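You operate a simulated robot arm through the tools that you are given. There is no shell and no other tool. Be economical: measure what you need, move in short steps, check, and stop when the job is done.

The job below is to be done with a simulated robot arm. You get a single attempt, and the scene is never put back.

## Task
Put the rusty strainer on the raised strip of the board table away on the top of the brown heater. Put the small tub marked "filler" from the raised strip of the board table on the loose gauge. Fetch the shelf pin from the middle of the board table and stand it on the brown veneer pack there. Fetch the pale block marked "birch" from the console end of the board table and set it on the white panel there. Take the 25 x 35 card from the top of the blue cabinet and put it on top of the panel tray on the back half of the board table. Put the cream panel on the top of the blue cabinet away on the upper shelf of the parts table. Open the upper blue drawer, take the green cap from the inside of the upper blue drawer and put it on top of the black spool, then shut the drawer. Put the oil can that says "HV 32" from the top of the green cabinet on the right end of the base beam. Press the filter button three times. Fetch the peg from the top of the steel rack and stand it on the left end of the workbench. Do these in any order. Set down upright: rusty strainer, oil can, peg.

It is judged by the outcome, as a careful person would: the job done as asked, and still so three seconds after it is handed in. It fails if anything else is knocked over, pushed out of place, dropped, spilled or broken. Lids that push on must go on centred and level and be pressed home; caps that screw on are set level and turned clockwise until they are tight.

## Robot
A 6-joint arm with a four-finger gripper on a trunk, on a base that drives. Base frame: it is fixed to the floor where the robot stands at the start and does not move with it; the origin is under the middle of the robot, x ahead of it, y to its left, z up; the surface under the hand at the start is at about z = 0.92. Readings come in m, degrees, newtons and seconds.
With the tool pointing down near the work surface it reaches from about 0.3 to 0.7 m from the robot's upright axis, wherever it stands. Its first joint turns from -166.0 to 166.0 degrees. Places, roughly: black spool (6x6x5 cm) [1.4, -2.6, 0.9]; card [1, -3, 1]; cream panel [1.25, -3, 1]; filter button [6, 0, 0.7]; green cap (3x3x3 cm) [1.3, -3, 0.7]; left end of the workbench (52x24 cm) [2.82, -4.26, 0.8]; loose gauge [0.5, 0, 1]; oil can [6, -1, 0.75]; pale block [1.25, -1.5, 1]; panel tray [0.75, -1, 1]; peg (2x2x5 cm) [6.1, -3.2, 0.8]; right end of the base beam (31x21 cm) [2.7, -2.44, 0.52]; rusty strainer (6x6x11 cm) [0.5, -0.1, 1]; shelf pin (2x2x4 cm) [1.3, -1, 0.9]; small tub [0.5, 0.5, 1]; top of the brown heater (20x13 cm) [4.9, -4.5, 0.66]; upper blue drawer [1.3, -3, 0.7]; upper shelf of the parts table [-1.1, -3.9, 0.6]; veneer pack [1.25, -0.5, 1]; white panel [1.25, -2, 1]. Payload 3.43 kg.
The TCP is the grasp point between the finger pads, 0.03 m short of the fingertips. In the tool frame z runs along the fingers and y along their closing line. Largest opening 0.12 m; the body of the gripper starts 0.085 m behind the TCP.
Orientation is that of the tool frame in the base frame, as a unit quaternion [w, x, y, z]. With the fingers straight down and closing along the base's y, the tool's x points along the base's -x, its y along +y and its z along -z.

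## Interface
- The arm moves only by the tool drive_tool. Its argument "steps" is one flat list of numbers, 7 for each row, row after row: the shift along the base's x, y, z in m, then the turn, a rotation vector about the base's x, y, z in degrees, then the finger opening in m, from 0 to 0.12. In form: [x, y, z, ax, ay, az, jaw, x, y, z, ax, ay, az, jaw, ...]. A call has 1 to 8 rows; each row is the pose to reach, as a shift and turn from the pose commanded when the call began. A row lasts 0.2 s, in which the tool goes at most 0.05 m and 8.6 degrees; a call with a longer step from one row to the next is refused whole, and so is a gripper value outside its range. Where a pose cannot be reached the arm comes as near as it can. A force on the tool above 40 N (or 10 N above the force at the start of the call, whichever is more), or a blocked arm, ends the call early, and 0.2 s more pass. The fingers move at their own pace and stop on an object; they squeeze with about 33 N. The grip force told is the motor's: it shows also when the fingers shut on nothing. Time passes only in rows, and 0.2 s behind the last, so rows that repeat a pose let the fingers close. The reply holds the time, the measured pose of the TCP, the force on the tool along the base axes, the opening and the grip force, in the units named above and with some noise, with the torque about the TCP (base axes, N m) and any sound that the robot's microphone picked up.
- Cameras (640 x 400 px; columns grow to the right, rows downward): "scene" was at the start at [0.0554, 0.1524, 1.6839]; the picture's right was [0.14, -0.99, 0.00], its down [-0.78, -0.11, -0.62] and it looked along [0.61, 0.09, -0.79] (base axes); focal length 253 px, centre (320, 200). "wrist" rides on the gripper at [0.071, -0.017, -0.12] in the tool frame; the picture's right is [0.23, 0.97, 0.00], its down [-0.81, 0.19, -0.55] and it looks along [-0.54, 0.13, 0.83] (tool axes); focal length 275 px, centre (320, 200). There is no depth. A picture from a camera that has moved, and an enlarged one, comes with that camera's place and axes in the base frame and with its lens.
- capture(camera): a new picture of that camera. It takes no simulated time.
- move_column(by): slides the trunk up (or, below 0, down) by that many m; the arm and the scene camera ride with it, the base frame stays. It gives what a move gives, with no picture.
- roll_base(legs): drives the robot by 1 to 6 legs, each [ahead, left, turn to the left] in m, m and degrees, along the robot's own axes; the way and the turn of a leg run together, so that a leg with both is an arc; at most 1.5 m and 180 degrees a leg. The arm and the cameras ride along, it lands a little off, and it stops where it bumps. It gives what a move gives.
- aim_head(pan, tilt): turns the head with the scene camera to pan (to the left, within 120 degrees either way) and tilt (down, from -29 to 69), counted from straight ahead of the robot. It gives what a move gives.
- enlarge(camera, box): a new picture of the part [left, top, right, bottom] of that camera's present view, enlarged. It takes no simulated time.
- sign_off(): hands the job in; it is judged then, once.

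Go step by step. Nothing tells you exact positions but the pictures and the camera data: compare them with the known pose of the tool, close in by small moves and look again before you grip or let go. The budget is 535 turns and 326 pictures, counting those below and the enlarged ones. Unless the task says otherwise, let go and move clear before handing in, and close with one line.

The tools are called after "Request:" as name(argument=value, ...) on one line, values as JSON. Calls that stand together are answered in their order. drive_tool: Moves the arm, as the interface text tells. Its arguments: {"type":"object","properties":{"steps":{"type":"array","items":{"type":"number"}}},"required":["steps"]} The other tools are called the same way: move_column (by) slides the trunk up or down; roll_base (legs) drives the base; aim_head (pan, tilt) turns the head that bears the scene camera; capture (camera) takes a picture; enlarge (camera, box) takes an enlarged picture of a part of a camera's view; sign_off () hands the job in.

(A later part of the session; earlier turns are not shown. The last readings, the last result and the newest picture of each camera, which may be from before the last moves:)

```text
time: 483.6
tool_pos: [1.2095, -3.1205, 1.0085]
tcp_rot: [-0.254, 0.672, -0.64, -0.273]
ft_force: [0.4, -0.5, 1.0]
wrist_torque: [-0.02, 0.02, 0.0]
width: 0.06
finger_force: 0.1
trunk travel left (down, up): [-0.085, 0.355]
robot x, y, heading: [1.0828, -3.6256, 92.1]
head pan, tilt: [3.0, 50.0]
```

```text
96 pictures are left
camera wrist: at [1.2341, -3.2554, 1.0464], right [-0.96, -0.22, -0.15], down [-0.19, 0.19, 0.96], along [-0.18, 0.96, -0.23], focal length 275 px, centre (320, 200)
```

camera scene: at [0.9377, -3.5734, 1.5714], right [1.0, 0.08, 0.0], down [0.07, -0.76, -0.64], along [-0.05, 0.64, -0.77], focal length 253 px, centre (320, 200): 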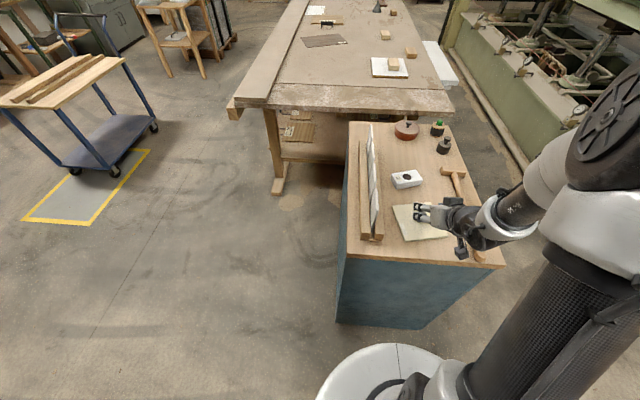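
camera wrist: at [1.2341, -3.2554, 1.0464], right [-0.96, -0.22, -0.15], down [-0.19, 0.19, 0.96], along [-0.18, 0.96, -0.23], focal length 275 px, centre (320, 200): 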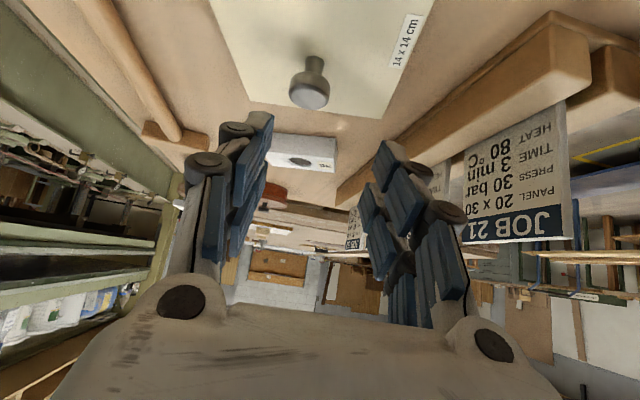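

Tilt is ~44°, enough. Approach the knob along the finger direction.

Request:
drive_tool(steps=[0.0125, 0.006, -0.045, 0, 0, 0, 0.06, 0.012, 0.025, -0.065, 0, 0, 0, 0.06, 0.011, 0.044, -0.084, 0, 0, 0, 0.06])

Request:
capture(camera="wrist")

```text
time: 484.4
tool_pos: [1.2211, -3.0762, 0.9283]
tcp_rot: [-0.257, 0.671, -0.639, -0.275]
ft_force: [5.4, -0.4, 13.2]
wrist_torque: [0.14, -0.76, -0.02]
width: 0.0593
finger_force: 5.0
trunk travel left (down, up): [-0.085, 0.355]
robot x, y, heading: [1.0841, -3.6308, 91.9]
head pan, tilt: [3.0, 50.0]
```

```text
95 pictures are left
camera wrist: at [1.2454, -3.2103, 0.9649], right [-0.96, -0.21, -0.15], down [-0.2, 0.19, 0.96], along [-0.18, 0.96, -0.22], focal length 275 px, centre (320, 200)
```

wrist: 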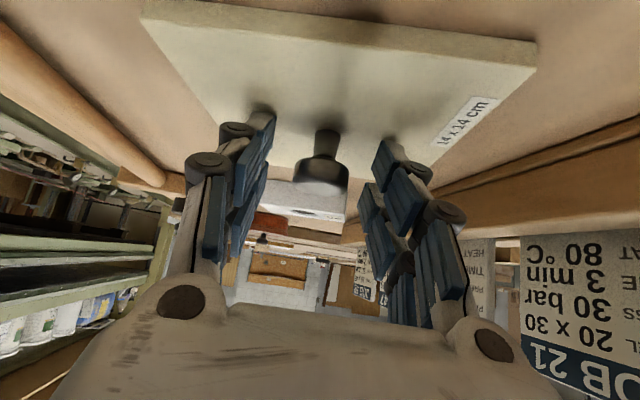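

Request:
drive_tool(steps=[0, 0, 0.006, 0, 0, 0, 0.06, 0, 0, 0.006, 0, 0, 0, 0.04, 0, 0, 0.006, 0, 0, 0, 0.02, 0, 0, 0.006, 0, 0, 0, 0.015, 0, 0, 0.006, 0, 0, 0, 0.015])

Request:
capture(camera="wrist")

```text
time: 485.6
tool_pos: [1.2193, -3.0789, 0.931]
tcp_rot: [-0.254, 0.671, -0.64, -0.274]
ft_force: [0.8, 0.3, -1.3]
wrist_torque: [0.0, -0.02, -0.01]
width: 0.029
finger_force: 33.2
trunk travel left (down, up): [-0.085, 0.355]
robot x, y, heading: [1.0816, -3.6282, 91.9]
head pan, tilt: [3.0, 50.0]
```

```text
94 pictures are left
camera wrist: at [1.2444, -3.2114, 0.9689], right [-0.96, -0.22, -0.15], down [-0.19, 0.19, 0.96], along [-0.18, 0.96, -0.23], focal length 275 px, centre (320, 200)
```

wrist: 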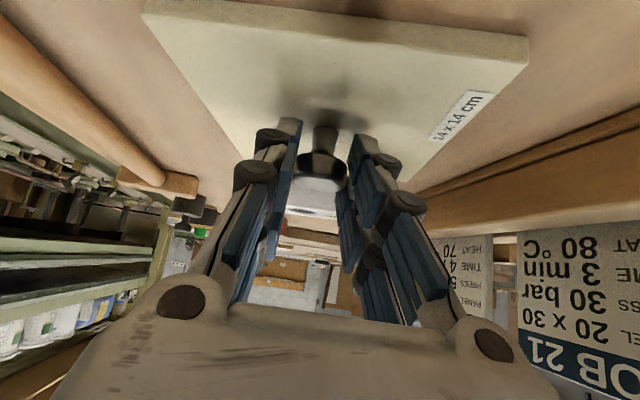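

Request:
drive_tool(steps=[0, 0, 0.03, 0, 0, 0, 0.012, 0, 0, 0.07, 0, 0, 0, 0.012, 0, 0, 0.11, 0, 0, 0, 0.012])

Request:
capture(camera="wrist")

Request:
capture(camera="scene")

```text
time: 486.4
tool_pos: [1.2183, -3.0802, 1.0425]
tcp_rot: [-0.254, 0.672, -0.64, -0.273]
ft_force: [-0.5, -0.4, -1.3]
wrist_torque: [-0.01, -0.02, -0.03]
width: 0.0291
finger_force: 33.5
trunk travel left (down, up): [-0.085, 0.355]
robot x, y, heading: [1.0857, -3.6251, 91.7]
head pan, tilt: [3.0, 50.0]
```

```text
93 pictures are left
camera wrist: at [1.2432, -3.2133, 1.08], right [-0.96, -0.22, -0.15], down [-0.19, 0.19, 0.96], along [-0.18, 0.96, -0.23], focal length 275 px, centre (320, 200)
```

wrist: 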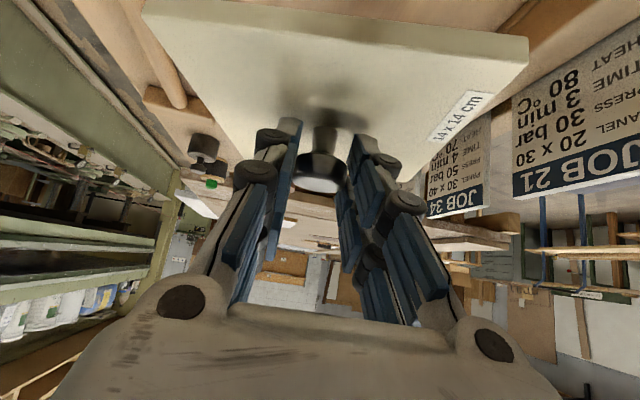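

```text
92 pictures are left
camera scene: at [0.9373, -3.574, 1.5714], right [1.0, 0.09, 0.0], down [0.07, -0.76, -0.64], along [-0.05, 0.64, -0.77], focal length 253 px, centre (320, 200)
```

scene: 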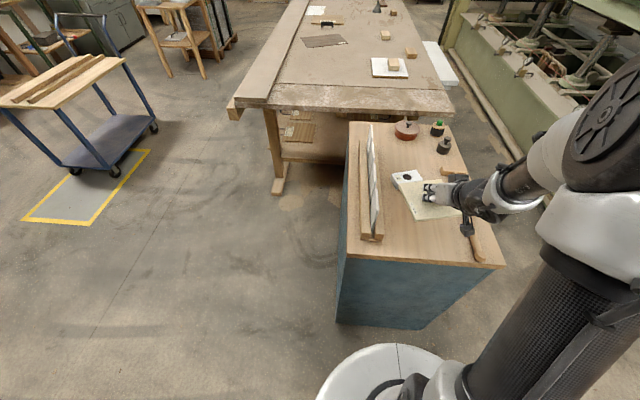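

Panel held level with the tilted hand. Back away, turn, and return to the parts table.

Request:
roll_base(legs=[[-0.28, 0, 0], [0, 0, 88], [0.9, 0.05, 0]])

Request:
aim_head(pan=8, tilt=32)

Request:
capture(camera="scene")

Request:
capture(camera="wrist")

```text
time: 496.4
tool_pos: [-0.3382, -3.8008, 1.0427]
tcp_rot: [0.008, 0.928, 0.007, -0.373]
ft_force: [-0.5, 0.3, -2.8]
wrist_torque: [0.01, -0.02, 0.01]
width: 0.029
finger_force: 33.1
trunk travel left (down, up): [-0.085, 0.355]
robot x, y, heading: [0.2046, -3.9542, 179.9]
head pan, tilt: [3.0, 50.0]
```

```text
time: 497.2
tool_pos: [-0.3372, -3.8019, 1.042]
tcp_rot: [0.008, 0.927, 0.007, -0.374]
ft_force: [0.1, 0.0, -1.8]
wrist_torque: [-0.02, -0.03, 0.0]
width: 0.0288
finger_force: 33.1
trunk travel left (down, up): [-0.085, 0.355]
robot x, y, heading: [0.2065, -3.958, 180.0]
head pan, tilt: [8.0, 32.0]
```

```text
91 pictures are left
camera scene: at [0.1383, -4.1061, 1.5977], right [-0.14, 0.99, 0.0], down [0.53, 0.07, -0.85], along [-0.84, -0.12, -0.53], focal length 253 px, centre (320, 200)
```

scene: 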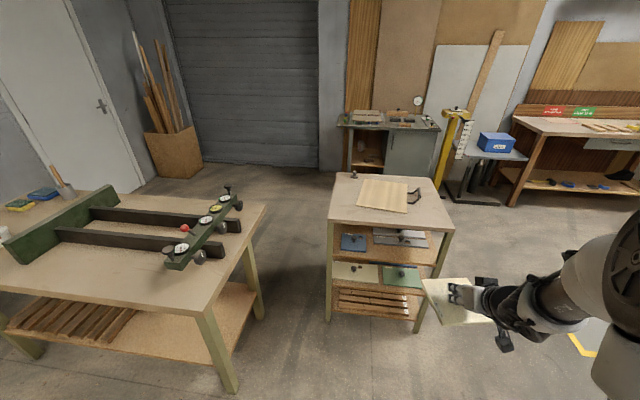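

```text
90 pictures are left
camera wrist: at [-0.2019, -3.7808, 1.0795], right [0.18, -0.97, -0.15], down [-0.2, -0.19, 0.96], along [-0.96, -0.15, -0.23], focal length 275 px, centre (320, 200)
```

wrist: 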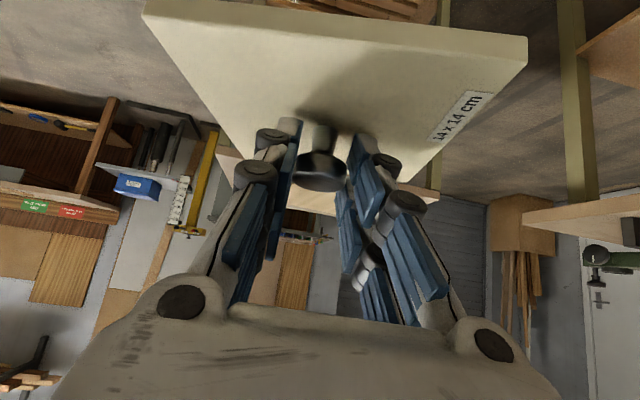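

Request:
enlarge(camera="scene", box=[320, 165, 470, 295])

```text
3.08 times, centred on (395, 230) of scene
camera zoom: at [0.1383, -4.1061, 1.5977], right [-0.14, 0.99, 0.0], down [0.53, 0.07, -0.85], along [-0.84, -0.12, -0.53], focal length 779 px, centre (89, 108)
```

zoom: 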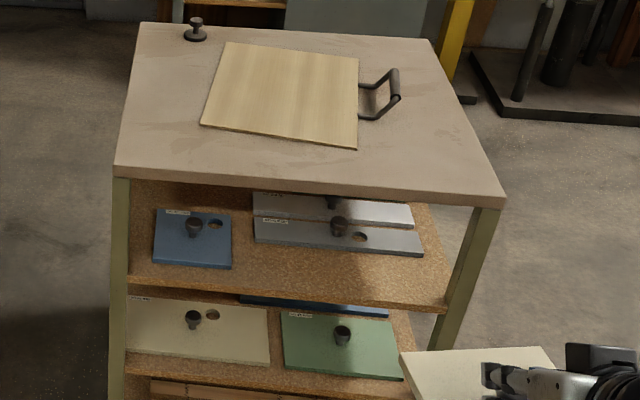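

Free strip in front of the grey panels: x≈-1.0…-0.89 near y≈-3.84. Lower trunk, and bring the panel to shelf height in front of it.

Request:
move_column(by=-0.08)

Request:
roll_base(legs=[[0.15, 0, 0]])

Request:
drive_tool(steps=[-0.02, -0.005, -0.04, 0, 0, 0, 0.012, -0.04, -0.01, -0.08, 0, 0, 0, 0.012, -0.06, -0.015, -0.12, 0, 0, 0, 0.012, -0.08, -0.02, -0.16, 0, 0, 0, 0.012, -0.1, -0.025, -0.2, 0, 0, 0, 0.012, -0.12, -0.03, -0.24, 0, 0, 0, 0.012, -0.14, -0.035, -0.265, 0, 0, 0, 0.012])

Request:
capture(camera="scene")

Request:
capture(camera="wrist")

```text
time: 498.4
tool_pos: [-0.3379, -3.8005, 0.9623]
tcp_rot: [0.007, 0.928, 0.007, -0.374]
ft_force: [-1.1, -0.5, -2.0]
wrist_torque: [0.01, -0.05, -0.01]
width: 0.0291
finger_force: 33.3
trunk travel left (down, up): [-0.005, 0.435]
robot x, y, heading: [0.2091, -3.956, 180.0]
head pan, tilt: [8.0, 32.0]
```

```text
time: 499.8
tool_pos: [-0.4853, -3.8022, 0.9618]
tcp_rot: [0.009, 0.928, 0.009, -0.373]
ft_force: [0.1, -0.3, -2.7]
wrist_torque: [0.0, -0.01, -0.03]
width: 0.029
finger_force: 32.8
trunk travel left (down, up): [-0.005, 0.435]
robot x, y, heading: [0.0579, -3.9518, -179.8]
head pan, tilt: [8.0, 32.0]
```

```text
time: 501.4
tool_pos: [-0.6258, -3.8375, 0.6974]
tcp_rot: [0.008, 0.928, 0.008, -0.373]
ft_force: [-0.4, 0.2, -1.6]
wrist_torque: [-0.01, -0.08, -0.03]
width: 0.0287
finger_force: 33.0
trunk travel left (down, up): [-0.005, 0.435]
robot x, y, heading: [0.0569, -3.9569, -179.8]
head pan, tilt: [8.0, 32.0]
```

```text
88 pictures are left
camera scene: at [-0.0092, -4.1064, 1.5177], right [-0.14, 0.99, 0.0], down [0.53, 0.07, -0.85], along [-0.84, -0.12, -0.53], focal length 253 px, centre (320, 200)
```

scene: 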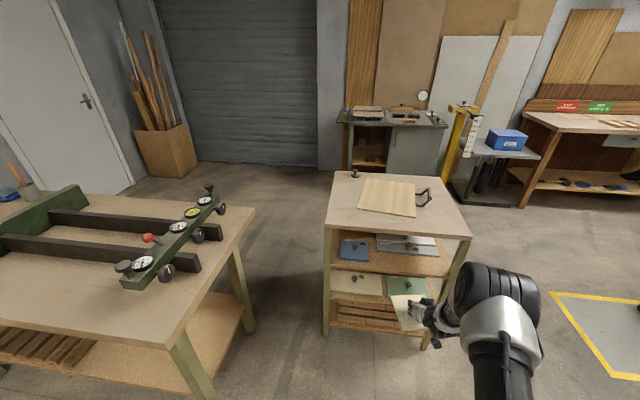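

```text
87 pictures are left
camera wrist: at [-0.4914, -3.8177, 0.7336], right [0.19, -0.97, -0.15], down [-0.2, -0.19, 0.96], along [-0.96, -0.15, -0.23], focal length 275 px, centre (320, 200)
```

wrist: 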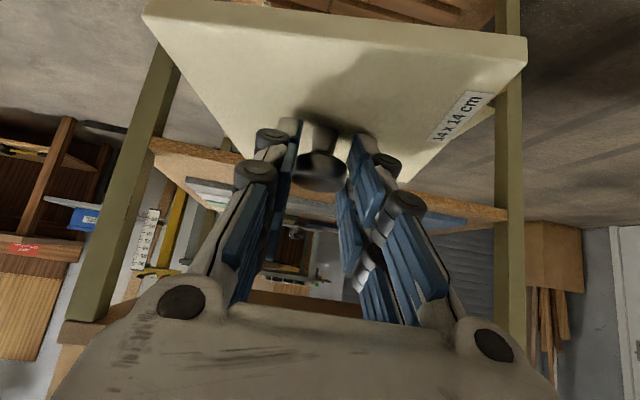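

Request:
roll_base(legs=[[0.2, 0, 0]])

Request:
capture(camera="wrist")

Request:
enlarge(camera="scene", box=[310, 180, 530, 350])

```text
time: 502.9
tool_pos: [-0.8279, -3.8389, 0.6962]
tcp_rot: [0.009, 0.928, 0.009, -0.373]
ft_force: [-1.1, 0.7, -2.4]
wrist_torque: [-0.02, -0.06, 0.0]
width: 0.0289
finger_force: 32.9
trunk travel left (down, up): [-0.005, 0.435]
robot x, y, heading: [-0.1457, -3.9604, -180.1]
head pan, tilt: [8.0, 32.0]
```

```text
86 pictures are left
camera wrist: at [-0.692, -3.8181, 0.7341], right [0.19, -0.97, -0.15], down [-0.2, -0.19, 0.96], along [-0.96, -0.15, -0.23], focal length 275 px, centre (320, 200)
```

wrist: 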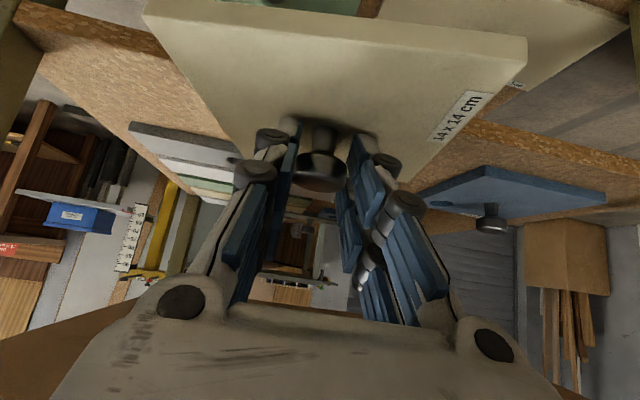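

```text
2.35 times, centred on (420, 265) of scene
camera zoom: at [-0.2101, -4.1067, 1.5177], right [-0.14, 0.99, 0.0], down [0.53, 0.07, -0.85], along [-0.84, -0.12, -0.53], focal length 596 px, centre (85, 47)
```

zoom: 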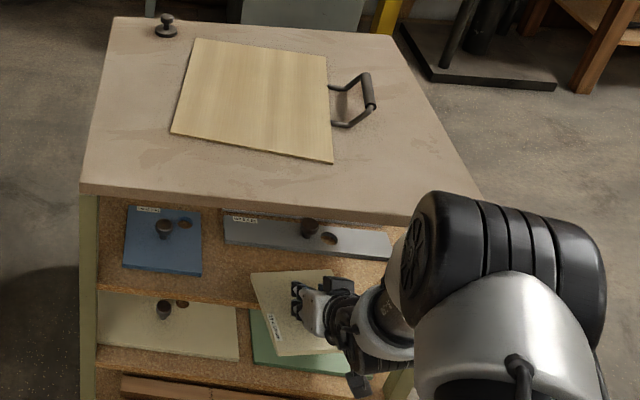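

Inside the gap now. Correct the panel's yaw by about -8° and slide it in above the strip.

Request:
drive_tool(steps=[-0.02, 0, -0.005, 0, 0, -4, 0.012, -0.04, 0, -0.012, 0, 0, -8, 0.012, -0.06, 0, -0.02, 0, 0, -8, 0.012, -0.07, 0, -0.025, 0, 0, -8, 0.012])

Request:
capture(camera="wrist")

Request:
enlarge(camera="scene", box=[310, 220, 490, 350])

```text
time: 503.9
tool_pos: [-0.8977, -3.8398, 0.6728]
tcp_rot: [-0.015, 0.926, -0.056, -0.372]
ft_force: [1.3, 0.3, -1.5]
wrist_torque: [0.13, -0.08, -0.08]
width: 0.0288
finger_force: 32.7
out of reach, approached as far as the arm can: row 2
trunk travel left (down, up): [-0.005, 0.435]
robot x, y, heading: [-0.1381, -3.9589, -179.9]
head pan, tilt: [8.0, 32.0]
```

```text
84 pictures are left
camera wrist: at [-0.7604, -3.8365, 0.7099], right [0.05, -0.99, -0.15], down [-0.22, -0.15, 0.96], along [-0.97, -0.02, -0.23], focal length 275 px, centre (320, 200)
```

wrist: 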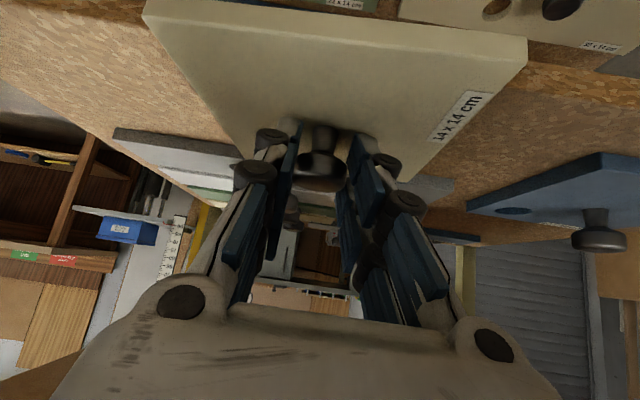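

```text
3.08 times, centred on (400, 285) of scene
camera zoom: at [-0.2096, -4.1069, 1.5178], right [-0.14, 0.99, 0.0], down [0.52, 0.07, -0.85], along [-0.84, -0.12, -0.53], focal length 779 px, centre (74, -62)
```

zoom: 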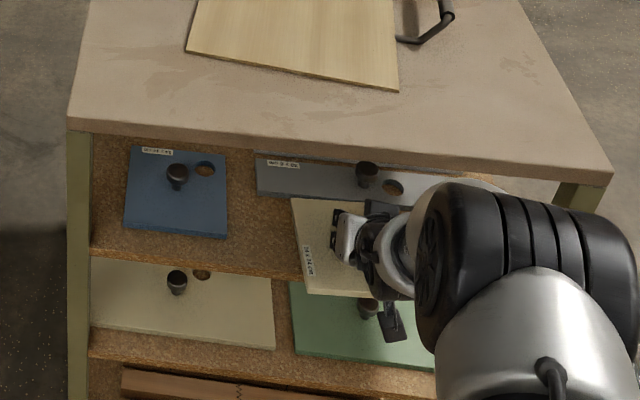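

Request:
drive_tool(steps=[-0.01, 0, -0.003, 0, 0, 0, 0.012, -0.018, 0, -0.008, 0, 0, 0, 0.012, -0.018, 0, -0.013, 0, 0, 0, 0.012])

Request:
enlarge(camera="scene", box=[310, 220, 490, 350])

```text
time: 504.8
tool_pos: [-0.9177, -3.8389, 0.6687]
tcp_rot: [-0.018, 0.923, -0.056, -0.381]
ft_force: [7.7, 0.3, 38.5]
wrist_torque: [0.45, 0.11, -0.07]
width: 0.0289
finger_force: 33.0
trunk travel left (down, up): [-0.005, 0.435]
robot x, y, heading: [-0.1416, -3.9546, -180.0]
head pan, tilt: [8.0, 32.0]
```

```text
3.08 times, centred on (400, 285) of scene
camera zoom: at [-0.2042, -4.1074, 1.5183], right [-0.14, 0.99, 0.0], down [0.52, 0.08, -0.85], along [-0.84, -0.12, -0.53], focal length 779 px, centre (74, -62)
```

zoom: 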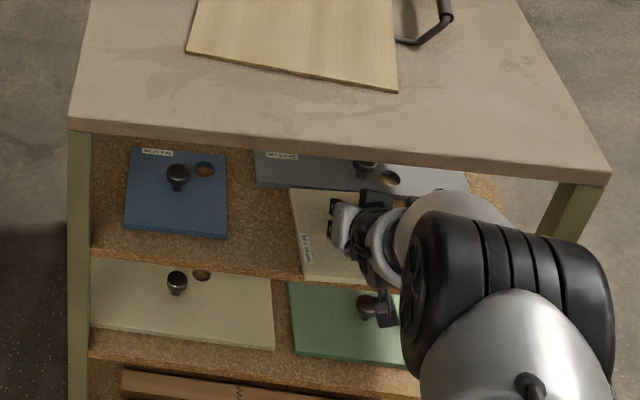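

Request:
capture(camera="wrist")

Request:
enlarge(camera="scene", box=[360, 250, 450, 315])

```text
81 pictures are left
camera wrist: at [-0.7804, -3.8372, 0.7042], right [0.05, -0.99, -0.15], down [-0.21, -0.16, 0.97], along [-0.98, -0.01, -0.21], focal length 275 px, centre (320, 200)
```

wrist: 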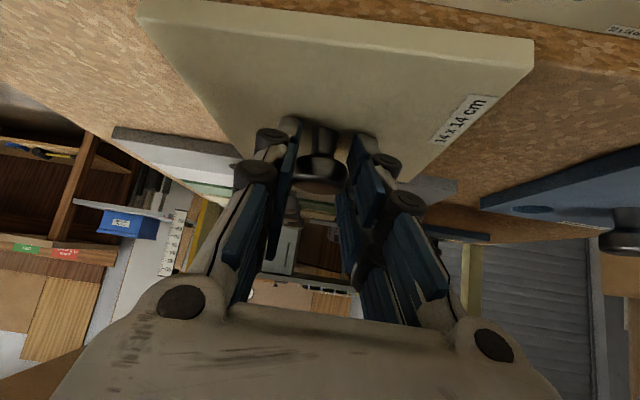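

```text
6.15 times, centred on (405, 282) of scene
camera zoom: at [-0.2042, -4.1074, 1.5183], right [-0.14, 0.99, 0.0], down [0.52, 0.08, -0.85], along [-0.84, -0.12, -0.53], focal length 1558 px, centre (-203, -308)
```

zoom: 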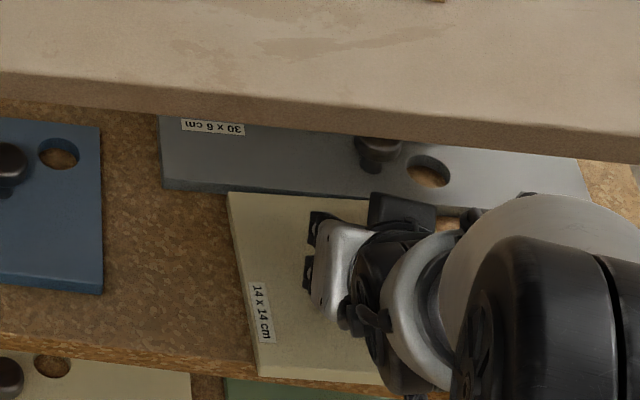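

The panel rests on the shelf just in front of the grey panel, nearly fully supported. Relieve the force and open.

Request:
drive_tool(steps=[0, 0, 0.008, 0, 0, 0, 0.012])

Request:
drive_tool(steps=[0, 0, 0, 0, 0, 0, 0.034, 0, 0, 0, 0, 0, 0, 0.045, 0, 0, 0, 0, 0, 0, 0.055, 0, 0, 0, 0, 0, 0, 0.055])

Request:
enlarge(camera="scene", box=[360, 250, 450, 315])

```text
time: 505.1
tool_pos: [-0.9149, -3.8384, 0.6692]
tcp_rot: [-0.018, 0.925, -0.056, -0.374]
ft_force: [-7.2, 2.1, 15.7]
wrist_torque: [0.42, 0.76, 0.03]
width: 0.0286
finger_force: 32.9
trunk travel left (down, up): [-0.005, 0.435]
robot x, y, heading: [-0.1433, -3.9562, -179.8]
head pan, tilt: [8.0, 32.0]
```

```text
time: 506.1
tool_pos: [-0.9141, -3.8392, 0.6678]
tcp_rot: [-0.018, 0.926, -0.057, -0.373]
ft_force: [3.0, -0.8, 16.2]
wrist_torque: [-0.11, -0.04, 0.02]
width: 0.0552
finger_force: 6.5
trunk travel left (down, up): [-0.005, 0.435]
robot x, y, heading: [-0.1429, -3.9578, -179.9]
head pan, tilt: [8.0, 32.0]
```

```text
6.15 times, centred on (405, 282) of scene
camera zoom: at [-0.2076, -4.1071, 1.5178], right [-0.14, 0.99, 0.0], down [0.52, 0.07, -0.85], along [-0.84, -0.12, -0.53], focal length 1558 px, centre (-203, -308)
```

zoom: 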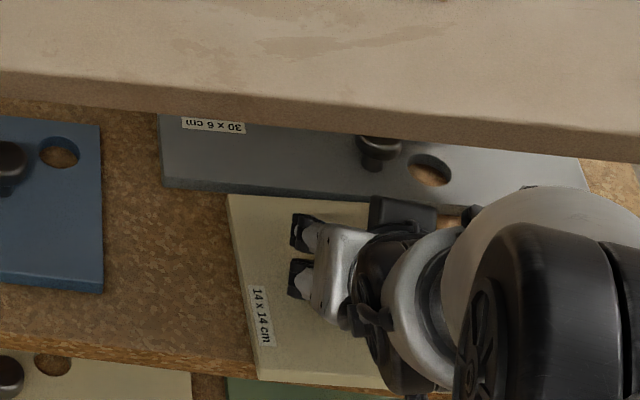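

Request:
drive_tool(steps=[0.007, -0.001, 0.007, 0, 0, 0, 0.055, 0.021, -0.002, 0.021, 0, 0, 0, 0.055, 0.045, -0.005, 0.04, 0, 0, 0, 0.055, 0.08, -0.008, 0.055, 0, 0, 0, 0.055, 0.12, -0.008, 0.06, 0, 0, 0, 0.055])

Request:
roll_base(legs=[[-0.3, 0, 0]])

Request:
capture(camera="scene")

```text
time: 507.4
tool_pos: [-0.7868, -3.8189, 0.7308]
tcp_rot: [-0.011, 0.926, -0.047, -0.374]
ft_force: [0.8, -0.1, -0.2]
wrist_torque: [0.01, -0.01, 0.02]
width: 0.0554
finger_force: 0.2
out of reach, approached as far as the arm can: row 3, 4, 5
trunk travel left (down, up): [-0.005, 0.435]
robot x, y, heading: [-0.1417, -3.958, -180.0]
head pan, tilt: [8.0, 32.0]
```

```text
time: 509.4
tool_pos: [-0.4895, -3.8203, 0.7295]
tcp_rot: [-0.011, 0.927, -0.045, -0.373]
ft_force: [0.3, -0.3, 0.3]
wrist_torque: [-0.03, 0.01, 0.02]
width: 0.0551
finger_force: 0.0
trunk travel left (down, up): [-0.005, 0.435]
robot x, y, heading: [0.1549, -3.9537, -179.6]
head pan, tilt: [8.0, 32.0]
```

```text
78 pictures are left
camera scene: at [0.0898, -4.1059, 1.5178], right [-0.14, 0.99, 0.0], down [0.52, 0.08, -0.85], along [-0.84, -0.12, -0.53], focal length 253 px, centre (320, 200)
```

scene: 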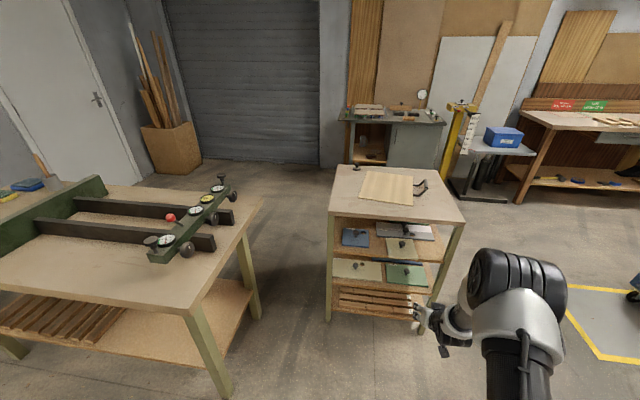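

Request:
enlarge(camera="scene", box=[325, 200, 465, 290])

```text
4.44 times, centred on (395, 245) of scene
camera zoom: at [0.0898, -4.1059, 1.5178], right [-0.14, 0.99, 0.0], down [0.52, 0.08, -0.85], along [-0.84, -0.12, -0.53], focal length 1125 px, centre (-13, 0)
```

zoom: 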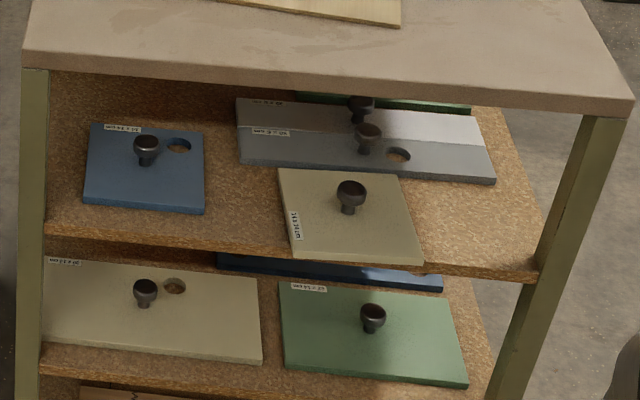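

The cream panel lies on the upper shelf. Last: the JOB 47 card. Untilt the hand and raise the trunk.

Request:
drive_tool(steps=[0.01, 0, 0.04, 0, -7.3, 0, 0.06, 0.02, 0, 0.08, 0, -14.6, 0, 0.06, 0.02, 0, 0.12, 0, -22, 0, 0.06, 0.02, 0, 0.16, 0, -29.3, 0, 0.06, 0.02, 0, 0.2, 0, -36.6, 0, 0.06, 0.02, 0, 0.24, 0, -44, 0, 0.06])

Request:
move_column(by=0.2)

```text
time: 510.8
tool_pos: [-0.4704, -3.8217, 0.9681]
tcp_rot: [-0.026, 0.999, -0.037, 0.002]
ft_force: [-0.5, 0.6, -0.3]
wrist_torque: [-0.07, -0.02, 0.02]
width: 0.0598
finger_force: 0.1
out of reach, approached as far as the arm can: row 2, 3
trunk travel left (down, up): [-0.005, 0.435]
robot x, y, heading: [0.1526, -3.9588, -179.8]
head pan, tilt: [8.0, 32.0]
```

```text
time: 513.0
tool_pos: [-0.4705, -3.8218, 1.1674]
tcp_rot: [-0.026, 0.999, -0.038, 0.002]
ft_force: [0.1, -0.9, -0.5]
wrist_torque: [-0.03, -0.02, 0.02]
width: 0.06
finger_force: 0.1
trunk travel left (down, up): [-0.205, 0.235]
robot x, y, heading: [0.1568, -3.9581, -179.7]
head pan, tilt: [8.0, 32.0]
```

Request:
drive_tool(steps=[0.04, 0, 0, -3, 0, 4.2, 0.06, 0.08, 0, 0, -3, 0, 4.2, 0.06, 0.12, -0.02, 0, -3, 0, 4.2, 0.06, 0.16, -0.04, 0, -3, 0, 4.2, 0.06, 0.2, -0.06, 0, -3, 0, 4.2, 0.06])

Request:
roll_base(legs=[[0, 0, -180], [0, 1.05, 0], [0.25, 0, 0]])

Request:
aim_head(pan=5, tilt=45)

Request:
capture(camera="scene")

Request:
capture(camera="wrist")

```text
time: 514.2
tool_pos: [-0.2663, -3.8838, 1.1692]
tcp_rot: [0.0, 1.0, 0.0, 0.001]
ft_force: [0.5, -0.1, 0.0]
wrist_torque: [0.01, -0.01, 0.01]
width: 0.0601
finger_force: 0.0
trunk travel left (down, up): [-0.205, 0.235]
robot x, y, heading: [0.1568, -3.958, -179.8]
head pan, tilt: [8.0, 32.0]
```

```text
time: 528.3
tool_pos: [0.8058, -2.9542, 1.1706]
tcp_rot: [-0.002, -0.013, 1.0, 0.0]
ft_force: [0.9, 0.4, -0.3]
wrist_torque: [-0.01, 0.0, 0.02]
width: 0.06
finger_force: 0.0
trunk travel left (down, up): [-0.205, 0.235]
robot x, y, heading: [0.3772, -2.8962, 2.0]
head pan, tilt: [8.0, 32.0]
```

```text
time: 529.1
tool_pos: [0.805, -2.9544, 1.1696]
tcp_rot: [-0.002, -0.014, 1.0, -0.001]
ft_force: [0.1, -0.4, -0.1]
wrist_torque: [0.02, 0.04, 0.02]
width: 0.0598
finger_force: 0.0
trunk travel left (down, up): [-0.205, 0.235]
robot x, y, heading: [0.3786, -2.895, 1.7]
head pan, tilt: [5.0, 45.0]
```

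```text
76 pictures are left
camera scene: at [0.4351, -2.7436, 1.6983], right [0.12, -0.99, 0.0], down [-0.7, -0.08, -0.71], along [0.7, 0.08, -0.71], focal length 253 px, centre (320, 200)
```

scene: 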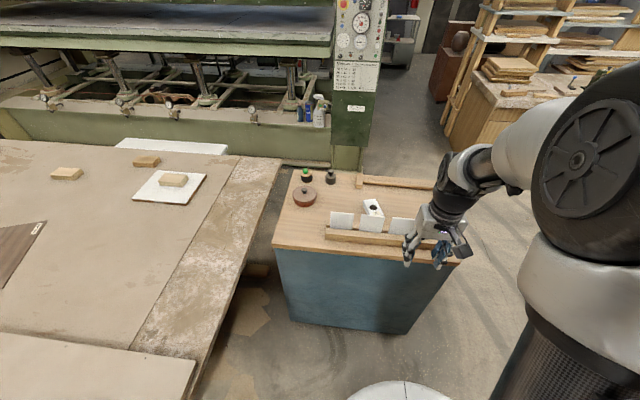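

```text
75 pictures are left
camera wrist: at [0.7354, -2.9722, 1.29], right [-0.26, 0.97, 0.0], down [0.81, 0.21, 0.55], along [0.53, 0.14, -0.84], focal length 275 px, centre (320, 200)
```

wrist: 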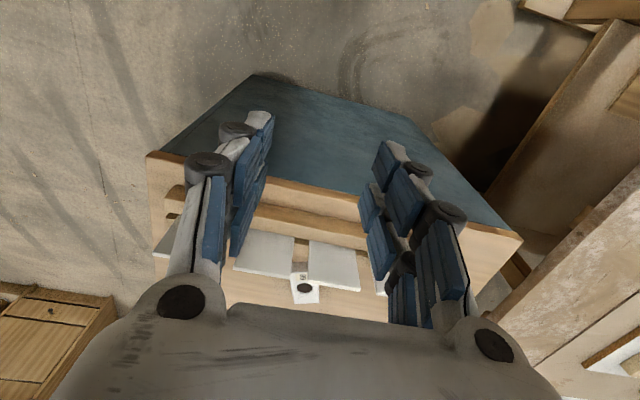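

Request:
enlarge(camera="scene", box=[310, 195, 450, 265])

Request:
enlarge(camera="wrist", box=[220, 190, 420, 315])

```text
4.57 times, centred on (380, 230) of scene
camera zoom: at [0.4351, -2.7436, 1.6983], right [0.12, -0.99, 0.0], down [-0.7, -0.08, -0.71], along [0.7, 0.08, -0.71], focal length 1158 px, centre (46, 63)
```

zoom: 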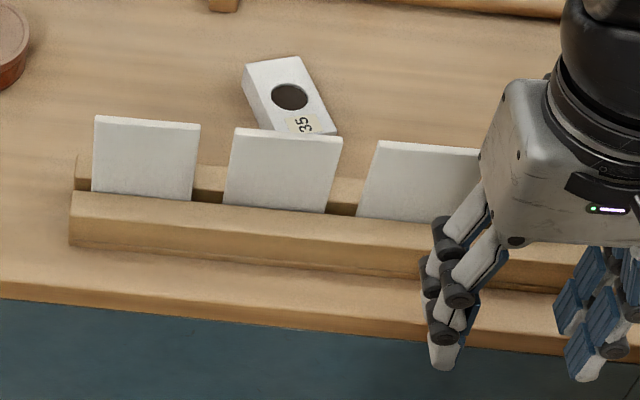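

```text
3.20 times, centred on (320, 252) of wrist
camera zoom: at [0.7354, -2.9722, 1.29], right [-0.26, 0.97, 0.0], down [0.81, 0.21, 0.55], along [0.53, 0.14, -0.84], focal length 881 px, centre (320, 32)
```

zoom: 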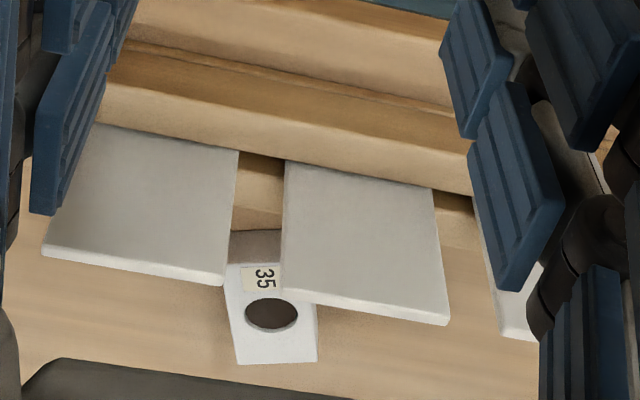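

JOB 47's card top edge is at (1.061, -2.865, 1.008). Move closer and rotate the gripper to close across the card.

Request:
roll_base(legs=[[0.09, 0, -1.8]])

Request:
drive_tool(steps=[0.01, 0.01, 0, 0, 0, 8.5, 0.06, 0.02, 0.02, 0, 0, 0, 17, 0.05, 0.03, 0.03, 0, 0, 0, 25.5, 0.04, 0.04, 0.04, 0, 0, 0, 34, 0.04, 0.05, 0.05, 0, 0, 0, 42.5, 0.04, 0.06, 0.06, 0, 0, 0, 51, 0.04, 0.07, 0.07, 0, 0, 0, 59.5, 0.04, 0.08, 0.08, 0, 0, 0, 68, 0.04])

Request:
drive_tool(steps=[0.02, 0.005, 0, 0, 0, 8.5, 0.04, 0.04, 0.01, 0, 0, 0, 17, 0.04, 0.06, 0.015, -0.02, 0, 0, 22, 0.04])

Request:
capture(camera="wrist")

Request:
enlarge(camera="scene", box=[310, 175, 450, 265])

```text
time: 530.2
tool_pos: [0.8941, -2.9658, 1.1681]
tcp_rot: [-0.003, 0.002, 1.0, -0.001]
ft_force: [0.7, 0.5, -0.5]
wrist_torque: [-0.01, 0.07, 0.02]
width: 0.06
finger_force: 0.1
trunk travel left (down, up): [-0.205, 0.235]
robot x, y, heading: [0.4716, -2.8898, 0.1]
head pan, tilt: [5.0, 45.0]
```

```text
time: 532.0
tool_pos: [0.9739, -2.8855, 1.1688]
tcp_rot: [-0.002, -0.559, 0.829, -0.001]
ft_force: [-1.7, -0.1, 0.0]
wrist_torque: [0.01, 0.0, 0.01]
width: 0.04
finger_force: 0.0
trunk travel left (down, up): [-0.205, 0.235]
robot x, y, heading: [0.4705, -2.8901, -0.0]
head pan, tilt: [5.0, 45.0]
```

```text
time: 532.8
tool_pos: [1.0342, -2.8696, 1.1481]
tcp_rot: [-0.001, -0.706, 0.708, -0.001]
ft_force: [0.9, -0.3, -0.3]
wrist_torque: [0.03, 0.0, 0.03]
width: 0.0398
finger_force: 0.1
trunk travel left (down, up): [-0.205, 0.235]
robot x, y, heading: [0.472, -2.8917, 0.2]
head pan, tilt: [5.0, 45.0]
```

```text
72 pictures are left
camera wrist: at [1.0512, -2.9399, 1.2695], right [-0.97, -0.23, 0.0], down [-0.19, 0.81, 0.55], along [-0.13, 0.53, -0.84], focal length 275 px, centre (320, 200)
```

wrist: 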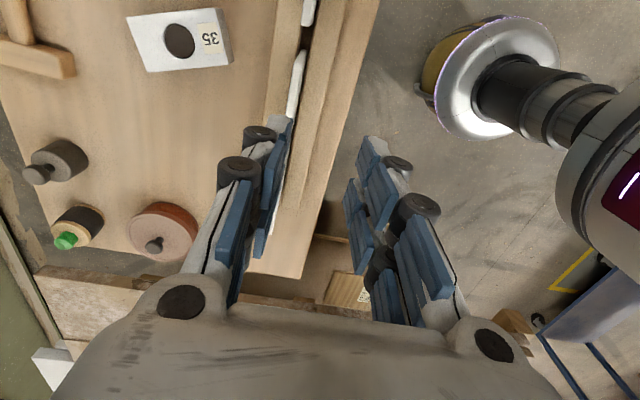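

```text
4.44 times, centred on (380, 220) of scene
camera zoom: at [0.5316, -2.7436, 1.6981], right [0.09, -1.0, 0.0], down [-0.71, -0.06, -0.71], along [0.7, 0.06, -0.71], focal length 1125 px, centre (53, 111)
```

zoom: 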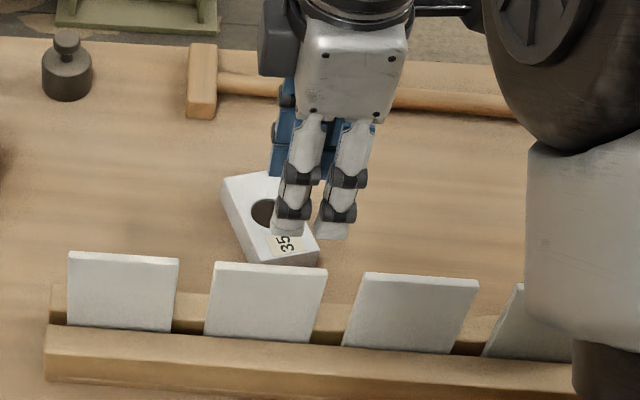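

Request:
drive_tool(steps=[0.025, 0.005, 0, 0, 0, 0, 0.045, 0.025, 0.005, -0.045, 0, 0, 0, 0.045, 0.025, 0.005, -0.08, 0, 0, 0, 0.045])

Request:
capture(camera="wrist")

Request:
enlarge(camera="scene", box=[310, 175, 450, 265])

```text
time: 533.6
tool_pos: [1.0598, -2.864, 1.0696]
tcp_rot: [-0.001, -0.705, 0.709, -0.001]
ft_force: [0.4, -0.9, -0.6]
wrist_torque: [0.01, 0.0, 0.05]
width: 0.0451
finger_force: 0.0
trunk travel left (down, up): [-0.205, 0.235]
robot x, y, heading: [0.4699, -2.8941, 0.2]
head pan, tilt: [5.0, 45.0]
```

```text
70 pictures are left
camera wrist: at [1.0771, -2.9349, 1.1906], right [-0.97, -0.23, 0.0], down [-0.19, 0.81, 0.55], along [-0.13, 0.54, -0.84], focal length 275 px, centre (320, 200)
```

wrist: 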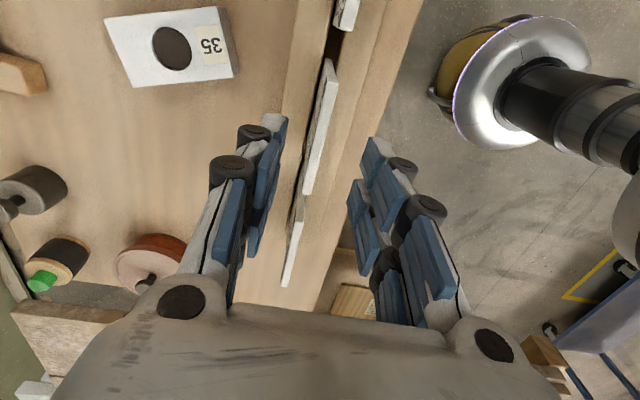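

```text
4.44 times, centred on (380, 220) of scene
camera zoom: at [0.5311, -2.7437, 1.6982], right [0.09, -1.0, 0.0], down [-0.7, -0.06, -0.71], along [0.7, 0.06, -0.71], focal length 1125 px, centre (53, 111)
```

zoom: 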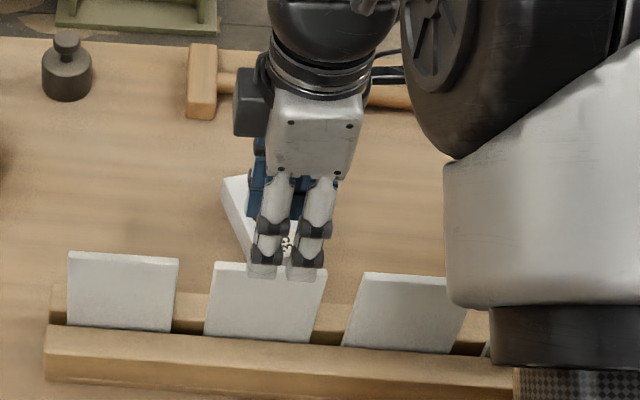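

Request:
drive_tool(steps=[0, 0.005, -0.04, 0, 0, 0, 0.045, -0.001, 0.007, -0.08, 0, 0, 0, 0.045, -0.001, 0.007, -0.08, 0, 0, 0, 0.02, -0.001, 0.007, -0.08, 0, 0, 0, 0, -0.001, 0.007, -0.08, 0, 0, 0, 0])

Request:
capture(camera="wrist")

```text
time: 534.8
tool_pos: [1.0583, -2.8577, 0.9891]
tcp_rot: [-0.001, -0.705, 0.709, -0.002]
ft_force: [2.1, 0.2, -1.5]
wrist_torque: [0.06, -0.2, 0.13]
width: 0.0075
finger_force: 19.7
trunk travel left (down, up): [-0.205, 0.235]
robot x, y, heading: [0.4677, -2.8943, 0.3]
head pan, tilt: [5.0, 45.0]
```

```text
68 pictures are left
camera wrist: at [1.0745, -2.9284, 1.1113], right [-0.97, -0.23, 0.0], down [-0.19, 0.81, 0.55], along [-0.12, 0.54, -0.84], focal length 275 px, centre (320, 200)
```

wrist: 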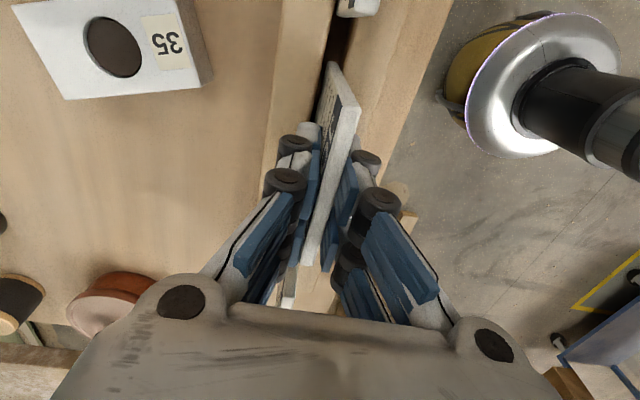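

Card gripped. Pull it straight up.

Request:
drive_tool(steps=[0, 0, 0, 0, 0, 0, 0, 0.002, 0, 0.025, 0, 0, 0, 0, 0.004, 0, 0.05, 0, 0, 0, 0, 0.004, 0, 0.09, 0, 0, 0, 0, 0.004, 0, 0.13, 0, 0, 0, 0, 0.004, 0, 0.17, 0, 0, 0, 0])

Request:
capture(camera="wrist")

Request:
capture(camera="scene")

```text
time: 536.2
tool_pos: [1.0628, -2.8587, 1.1593]
tcp_rot: [-0.001, -0.705, 0.709, -0.002]
ft_force: [-0.8, 0.1, -0.9]
wrist_torque: [0.03, -0.01, 0.03]
width: 0.0076
finger_force: 32.9
trunk travel left (down, up): [-0.205, 0.235]
robot x, y, heading: [0.4689, -2.8933, 0.1]
head pan, tilt: [5.0, 45.0]
```

```text
67 pictures are left
camera wrist: at [1.0792, -2.9294, 1.2807], right [-0.97, -0.23, 0.0], down [-0.19, 0.81, 0.55], along [-0.12, 0.54, -0.84], focal length 275 px, centre (320, 200)
```

wrist: 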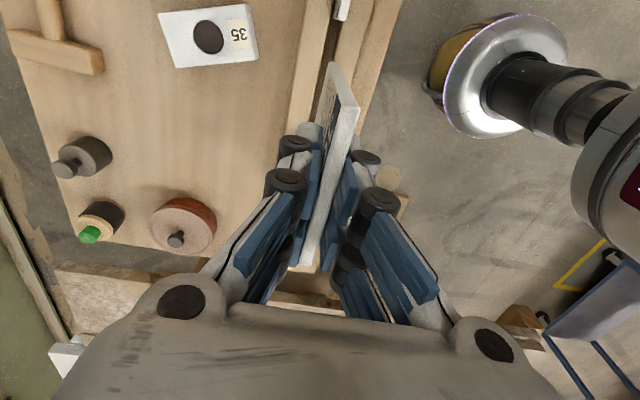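

```text
66 pictures are left
camera scene: at [0.529, -2.744, 1.6984], right [0.09, -1.0, 0.0], down [-0.7, -0.06, -0.71], along [0.7, 0.06, -0.71], focal length 253 px, centre (320, 200)
```

scene: 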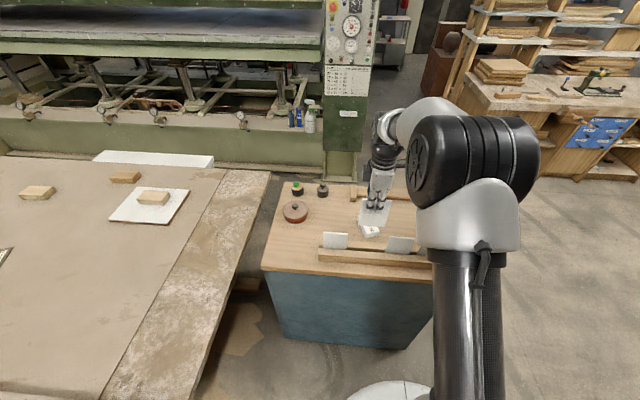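

Card is out. Retract and drive to the table front near the panel tray.

Request:
drive_tool(steps=[-0.045, 0, 0, 0, 0, 0, 0, -0.09, 0, 0, 0, 0, 0, 0, -0.135, 0, 0, 0, 0, 0, 0, -0.16, 0, 0, 0, 0, 0, 0])

Request:
roll_base(legs=[[-0.5, 0, 0], [0, 1.0, 0], [0, 0.8, 0]])

Request:
aim_head(pan=0, tilt=45)

Request:
capture(camera="scene")

```text
time: 537.2
tool_pos: [0.9028, -2.8602, 1.1601]
tcp_rot: [0.0, -0.705, 0.709, -0.002]
ft_force: [0.4, -0.4, -0.7]
wrist_torque: [-0.03, 0.02, -0.01]
width: 0.0072
finger_force: 32.3
trunk travel left (down, up): [-0.205, 0.235]
robot x, y, heading: [0.4648, -2.8916, -0.1]
head pan, tilt: [5.0, 45.0]
```

```text
time: 548.8
tool_pos: [0.4011, -1.0517, 1.1598]
tcp_rot: [0.002, 0.707, -0.707, 0.001]
ft_force: [-0.1, 0.0, -0.7]
wrist_torque: [0.02, 0.02, 0.0]
width: 0.0074
finger_force: 32.6
trunk travel left (down, up): [-0.205, 0.235]
robot x, y, heading: [-0.0324, -1.0858, 0.4]
head pan, tilt: [5.0, 45.0]
```

```text
time: 549.5
tool_pos: [0.4013, -1.0529, 1.1604]
tcp_rot: [0.001, 0.707, -0.707, 0.0]
ft_force: [0.1, 0.6, -1.5]
wrist_torque: [-0.01, 0.03, 0.02]
width: 0.0075
finger_force: 33.3
trunk travel left (down, up): [-0.205, 0.235]
robot x, y, heading: [-0.0311, -1.0856, 0.2]
head pan, tilt: [0.0, 45.0]
```

```text
65 pictures are left
camera scene: at [0.0281, -0.9462, 1.6983], right [0.01, -1.0, 0.0], down [-0.71, -0.01, -0.71], along [0.71, 0.01, -0.71], focal length 253 px, centre (320, 200)
```

scene: 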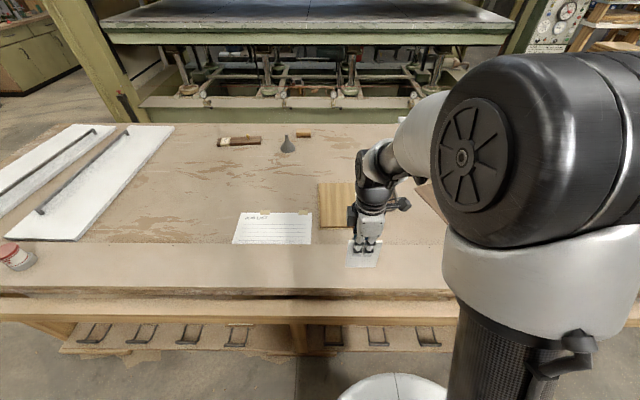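

Request:
enlarge(camera="scene", box=[210, 115, 330, 175])

Request:
drive_tool(steps=[0, -0.04, 0, 0, 0, 0, 0, 0, -0.08, 0, 0, 0, 0, 0, 0, -0.12, 0, 0, 0, 0, 0, 0, -0.16, 0, 0, 0, 0, 0])

Request:
enlarge(camera="scene", box=[220, 150, 460, 300])

```text
5.33 times, centred on (270, 145) of scene
camera zoom: at [0.0281, -0.9462, 1.6983], right [0.01, -1.0, 0.0], down [-0.71, -0.01, -0.71], along [0.71, 0.01, -0.71], focal length 1350 px, centre (587, 493)
```

zoom: 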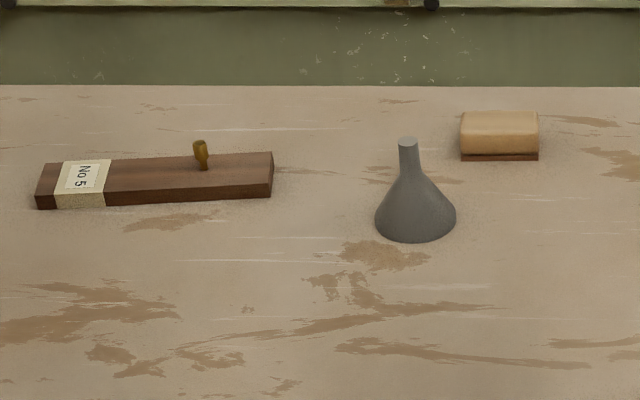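

```text
time: 550.5
tool_pos: [0.3985, -1.2157, 1.1582]
tcp_rot: [0.0, 0.707, -0.707, 0.001]
ft_force: [0.1, -0.1, 0.0]
wrist_torque: [0.01, 0.02, -0.02]
width: 0.0071
finger_force: 32.9
trunk travel left (down, up): [-0.205, 0.235]
robot x, y, heading: [-0.0317, -1.0885, 0.7]
head pan, tilt: [0.0, 45.0]
```

```text
2.67 times, centred on (340, 225) of scene
camera zoom: at [0.0282, -0.9473, 1.6984], right [0.01, -1.0, 0.0], down [-0.71, 0.0, -0.71], along [0.71, 0.01, -0.71], focal length 675 px, centre (267, 133)
```

zoom: 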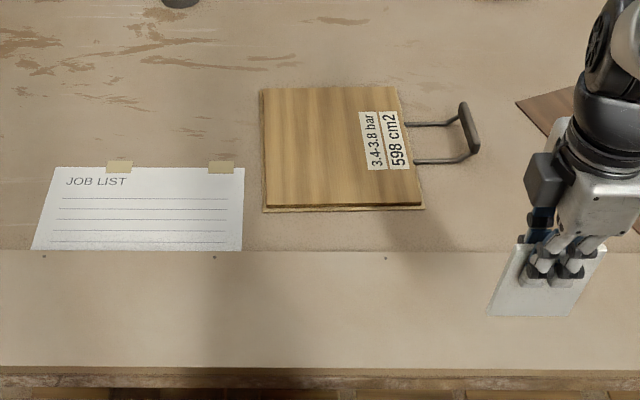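

The pin still stands. The panel tray's plate centre is (0.76, -1.05). I'll tilt the hand forward ~65° to lay the card text-up on it.

Request:
drive_tool(steps=[0.033, 0.019, -0.005, 0, -8.1, 0, 0, 0.066, 0.038, -0.01, 0, -16.2, 0, 0, 0.099, 0.057, -0.015, 0, -24.3, 0, 0, 0.132, 0.076, -0.02, 0, -32.4, 0, 0, 0.165, 0.095, -0.025, 0, -40.5, 0, 0, 0.198, 0.114, -0.03, 0, -48.6, 0, 0, 0.231, 0.133, -0.035, 0, -56.7, 0, 0, 0.264, 0.152, -0.04, 0, -64.8, 0, 0])

Request:
capture(camera="scene")

Request:
capture(camera="wrist")

```text
time: 552.3
tool_pos: [0.6354, -1.1008, 1.1967]
tcp_rot: [0.265, -0.652, 0.657, -0.27]
ft_force: [0.1, -0.1, -0.2]
wrist_torque: [-0.01, 0.04, 0.01]
width: 0.0073
finger_force: 33.5
out of reach, approached as far as the arm can: row 5, 6, 7, 8
trunk travel left (down, up): [-0.205, 0.235]
robot x, y, heading: [-0.034, -1.0912, 0.4]
head pan, tilt: [0.0, 45.0]
```

```text
62 pictures are left
camera scene: at [0.0278, -0.9464, 1.6983], right [0.01, -1.0, 0.0], down [-0.71, 0.0, -0.71], along [0.71, 0.01, -0.71], focal length 253 px, centre (320, 200)
```

scene: 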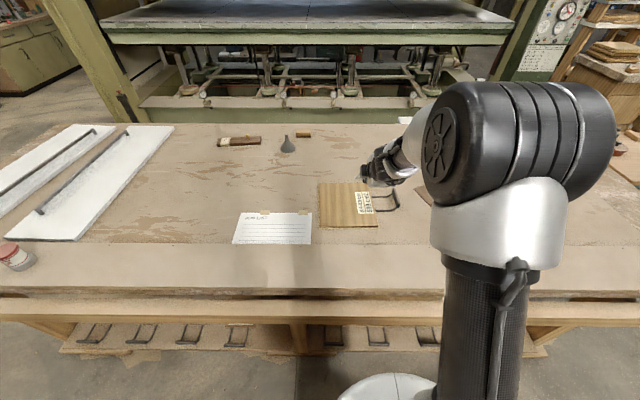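

```text
61 pictures are left
camera wrist: at [0.5626, -1.1702, 1.2951], right [-0.7, -0.23, -0.68], down [-0.52, 0.82, 0.26], along [0.5, 0.53, -0.69], focal length 275 px, centre (320, 200)
```

wrist: 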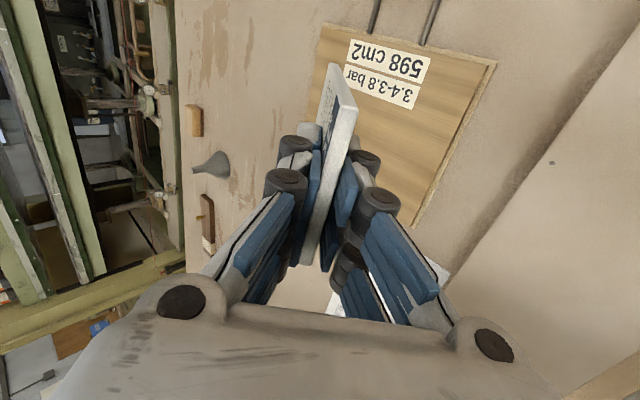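

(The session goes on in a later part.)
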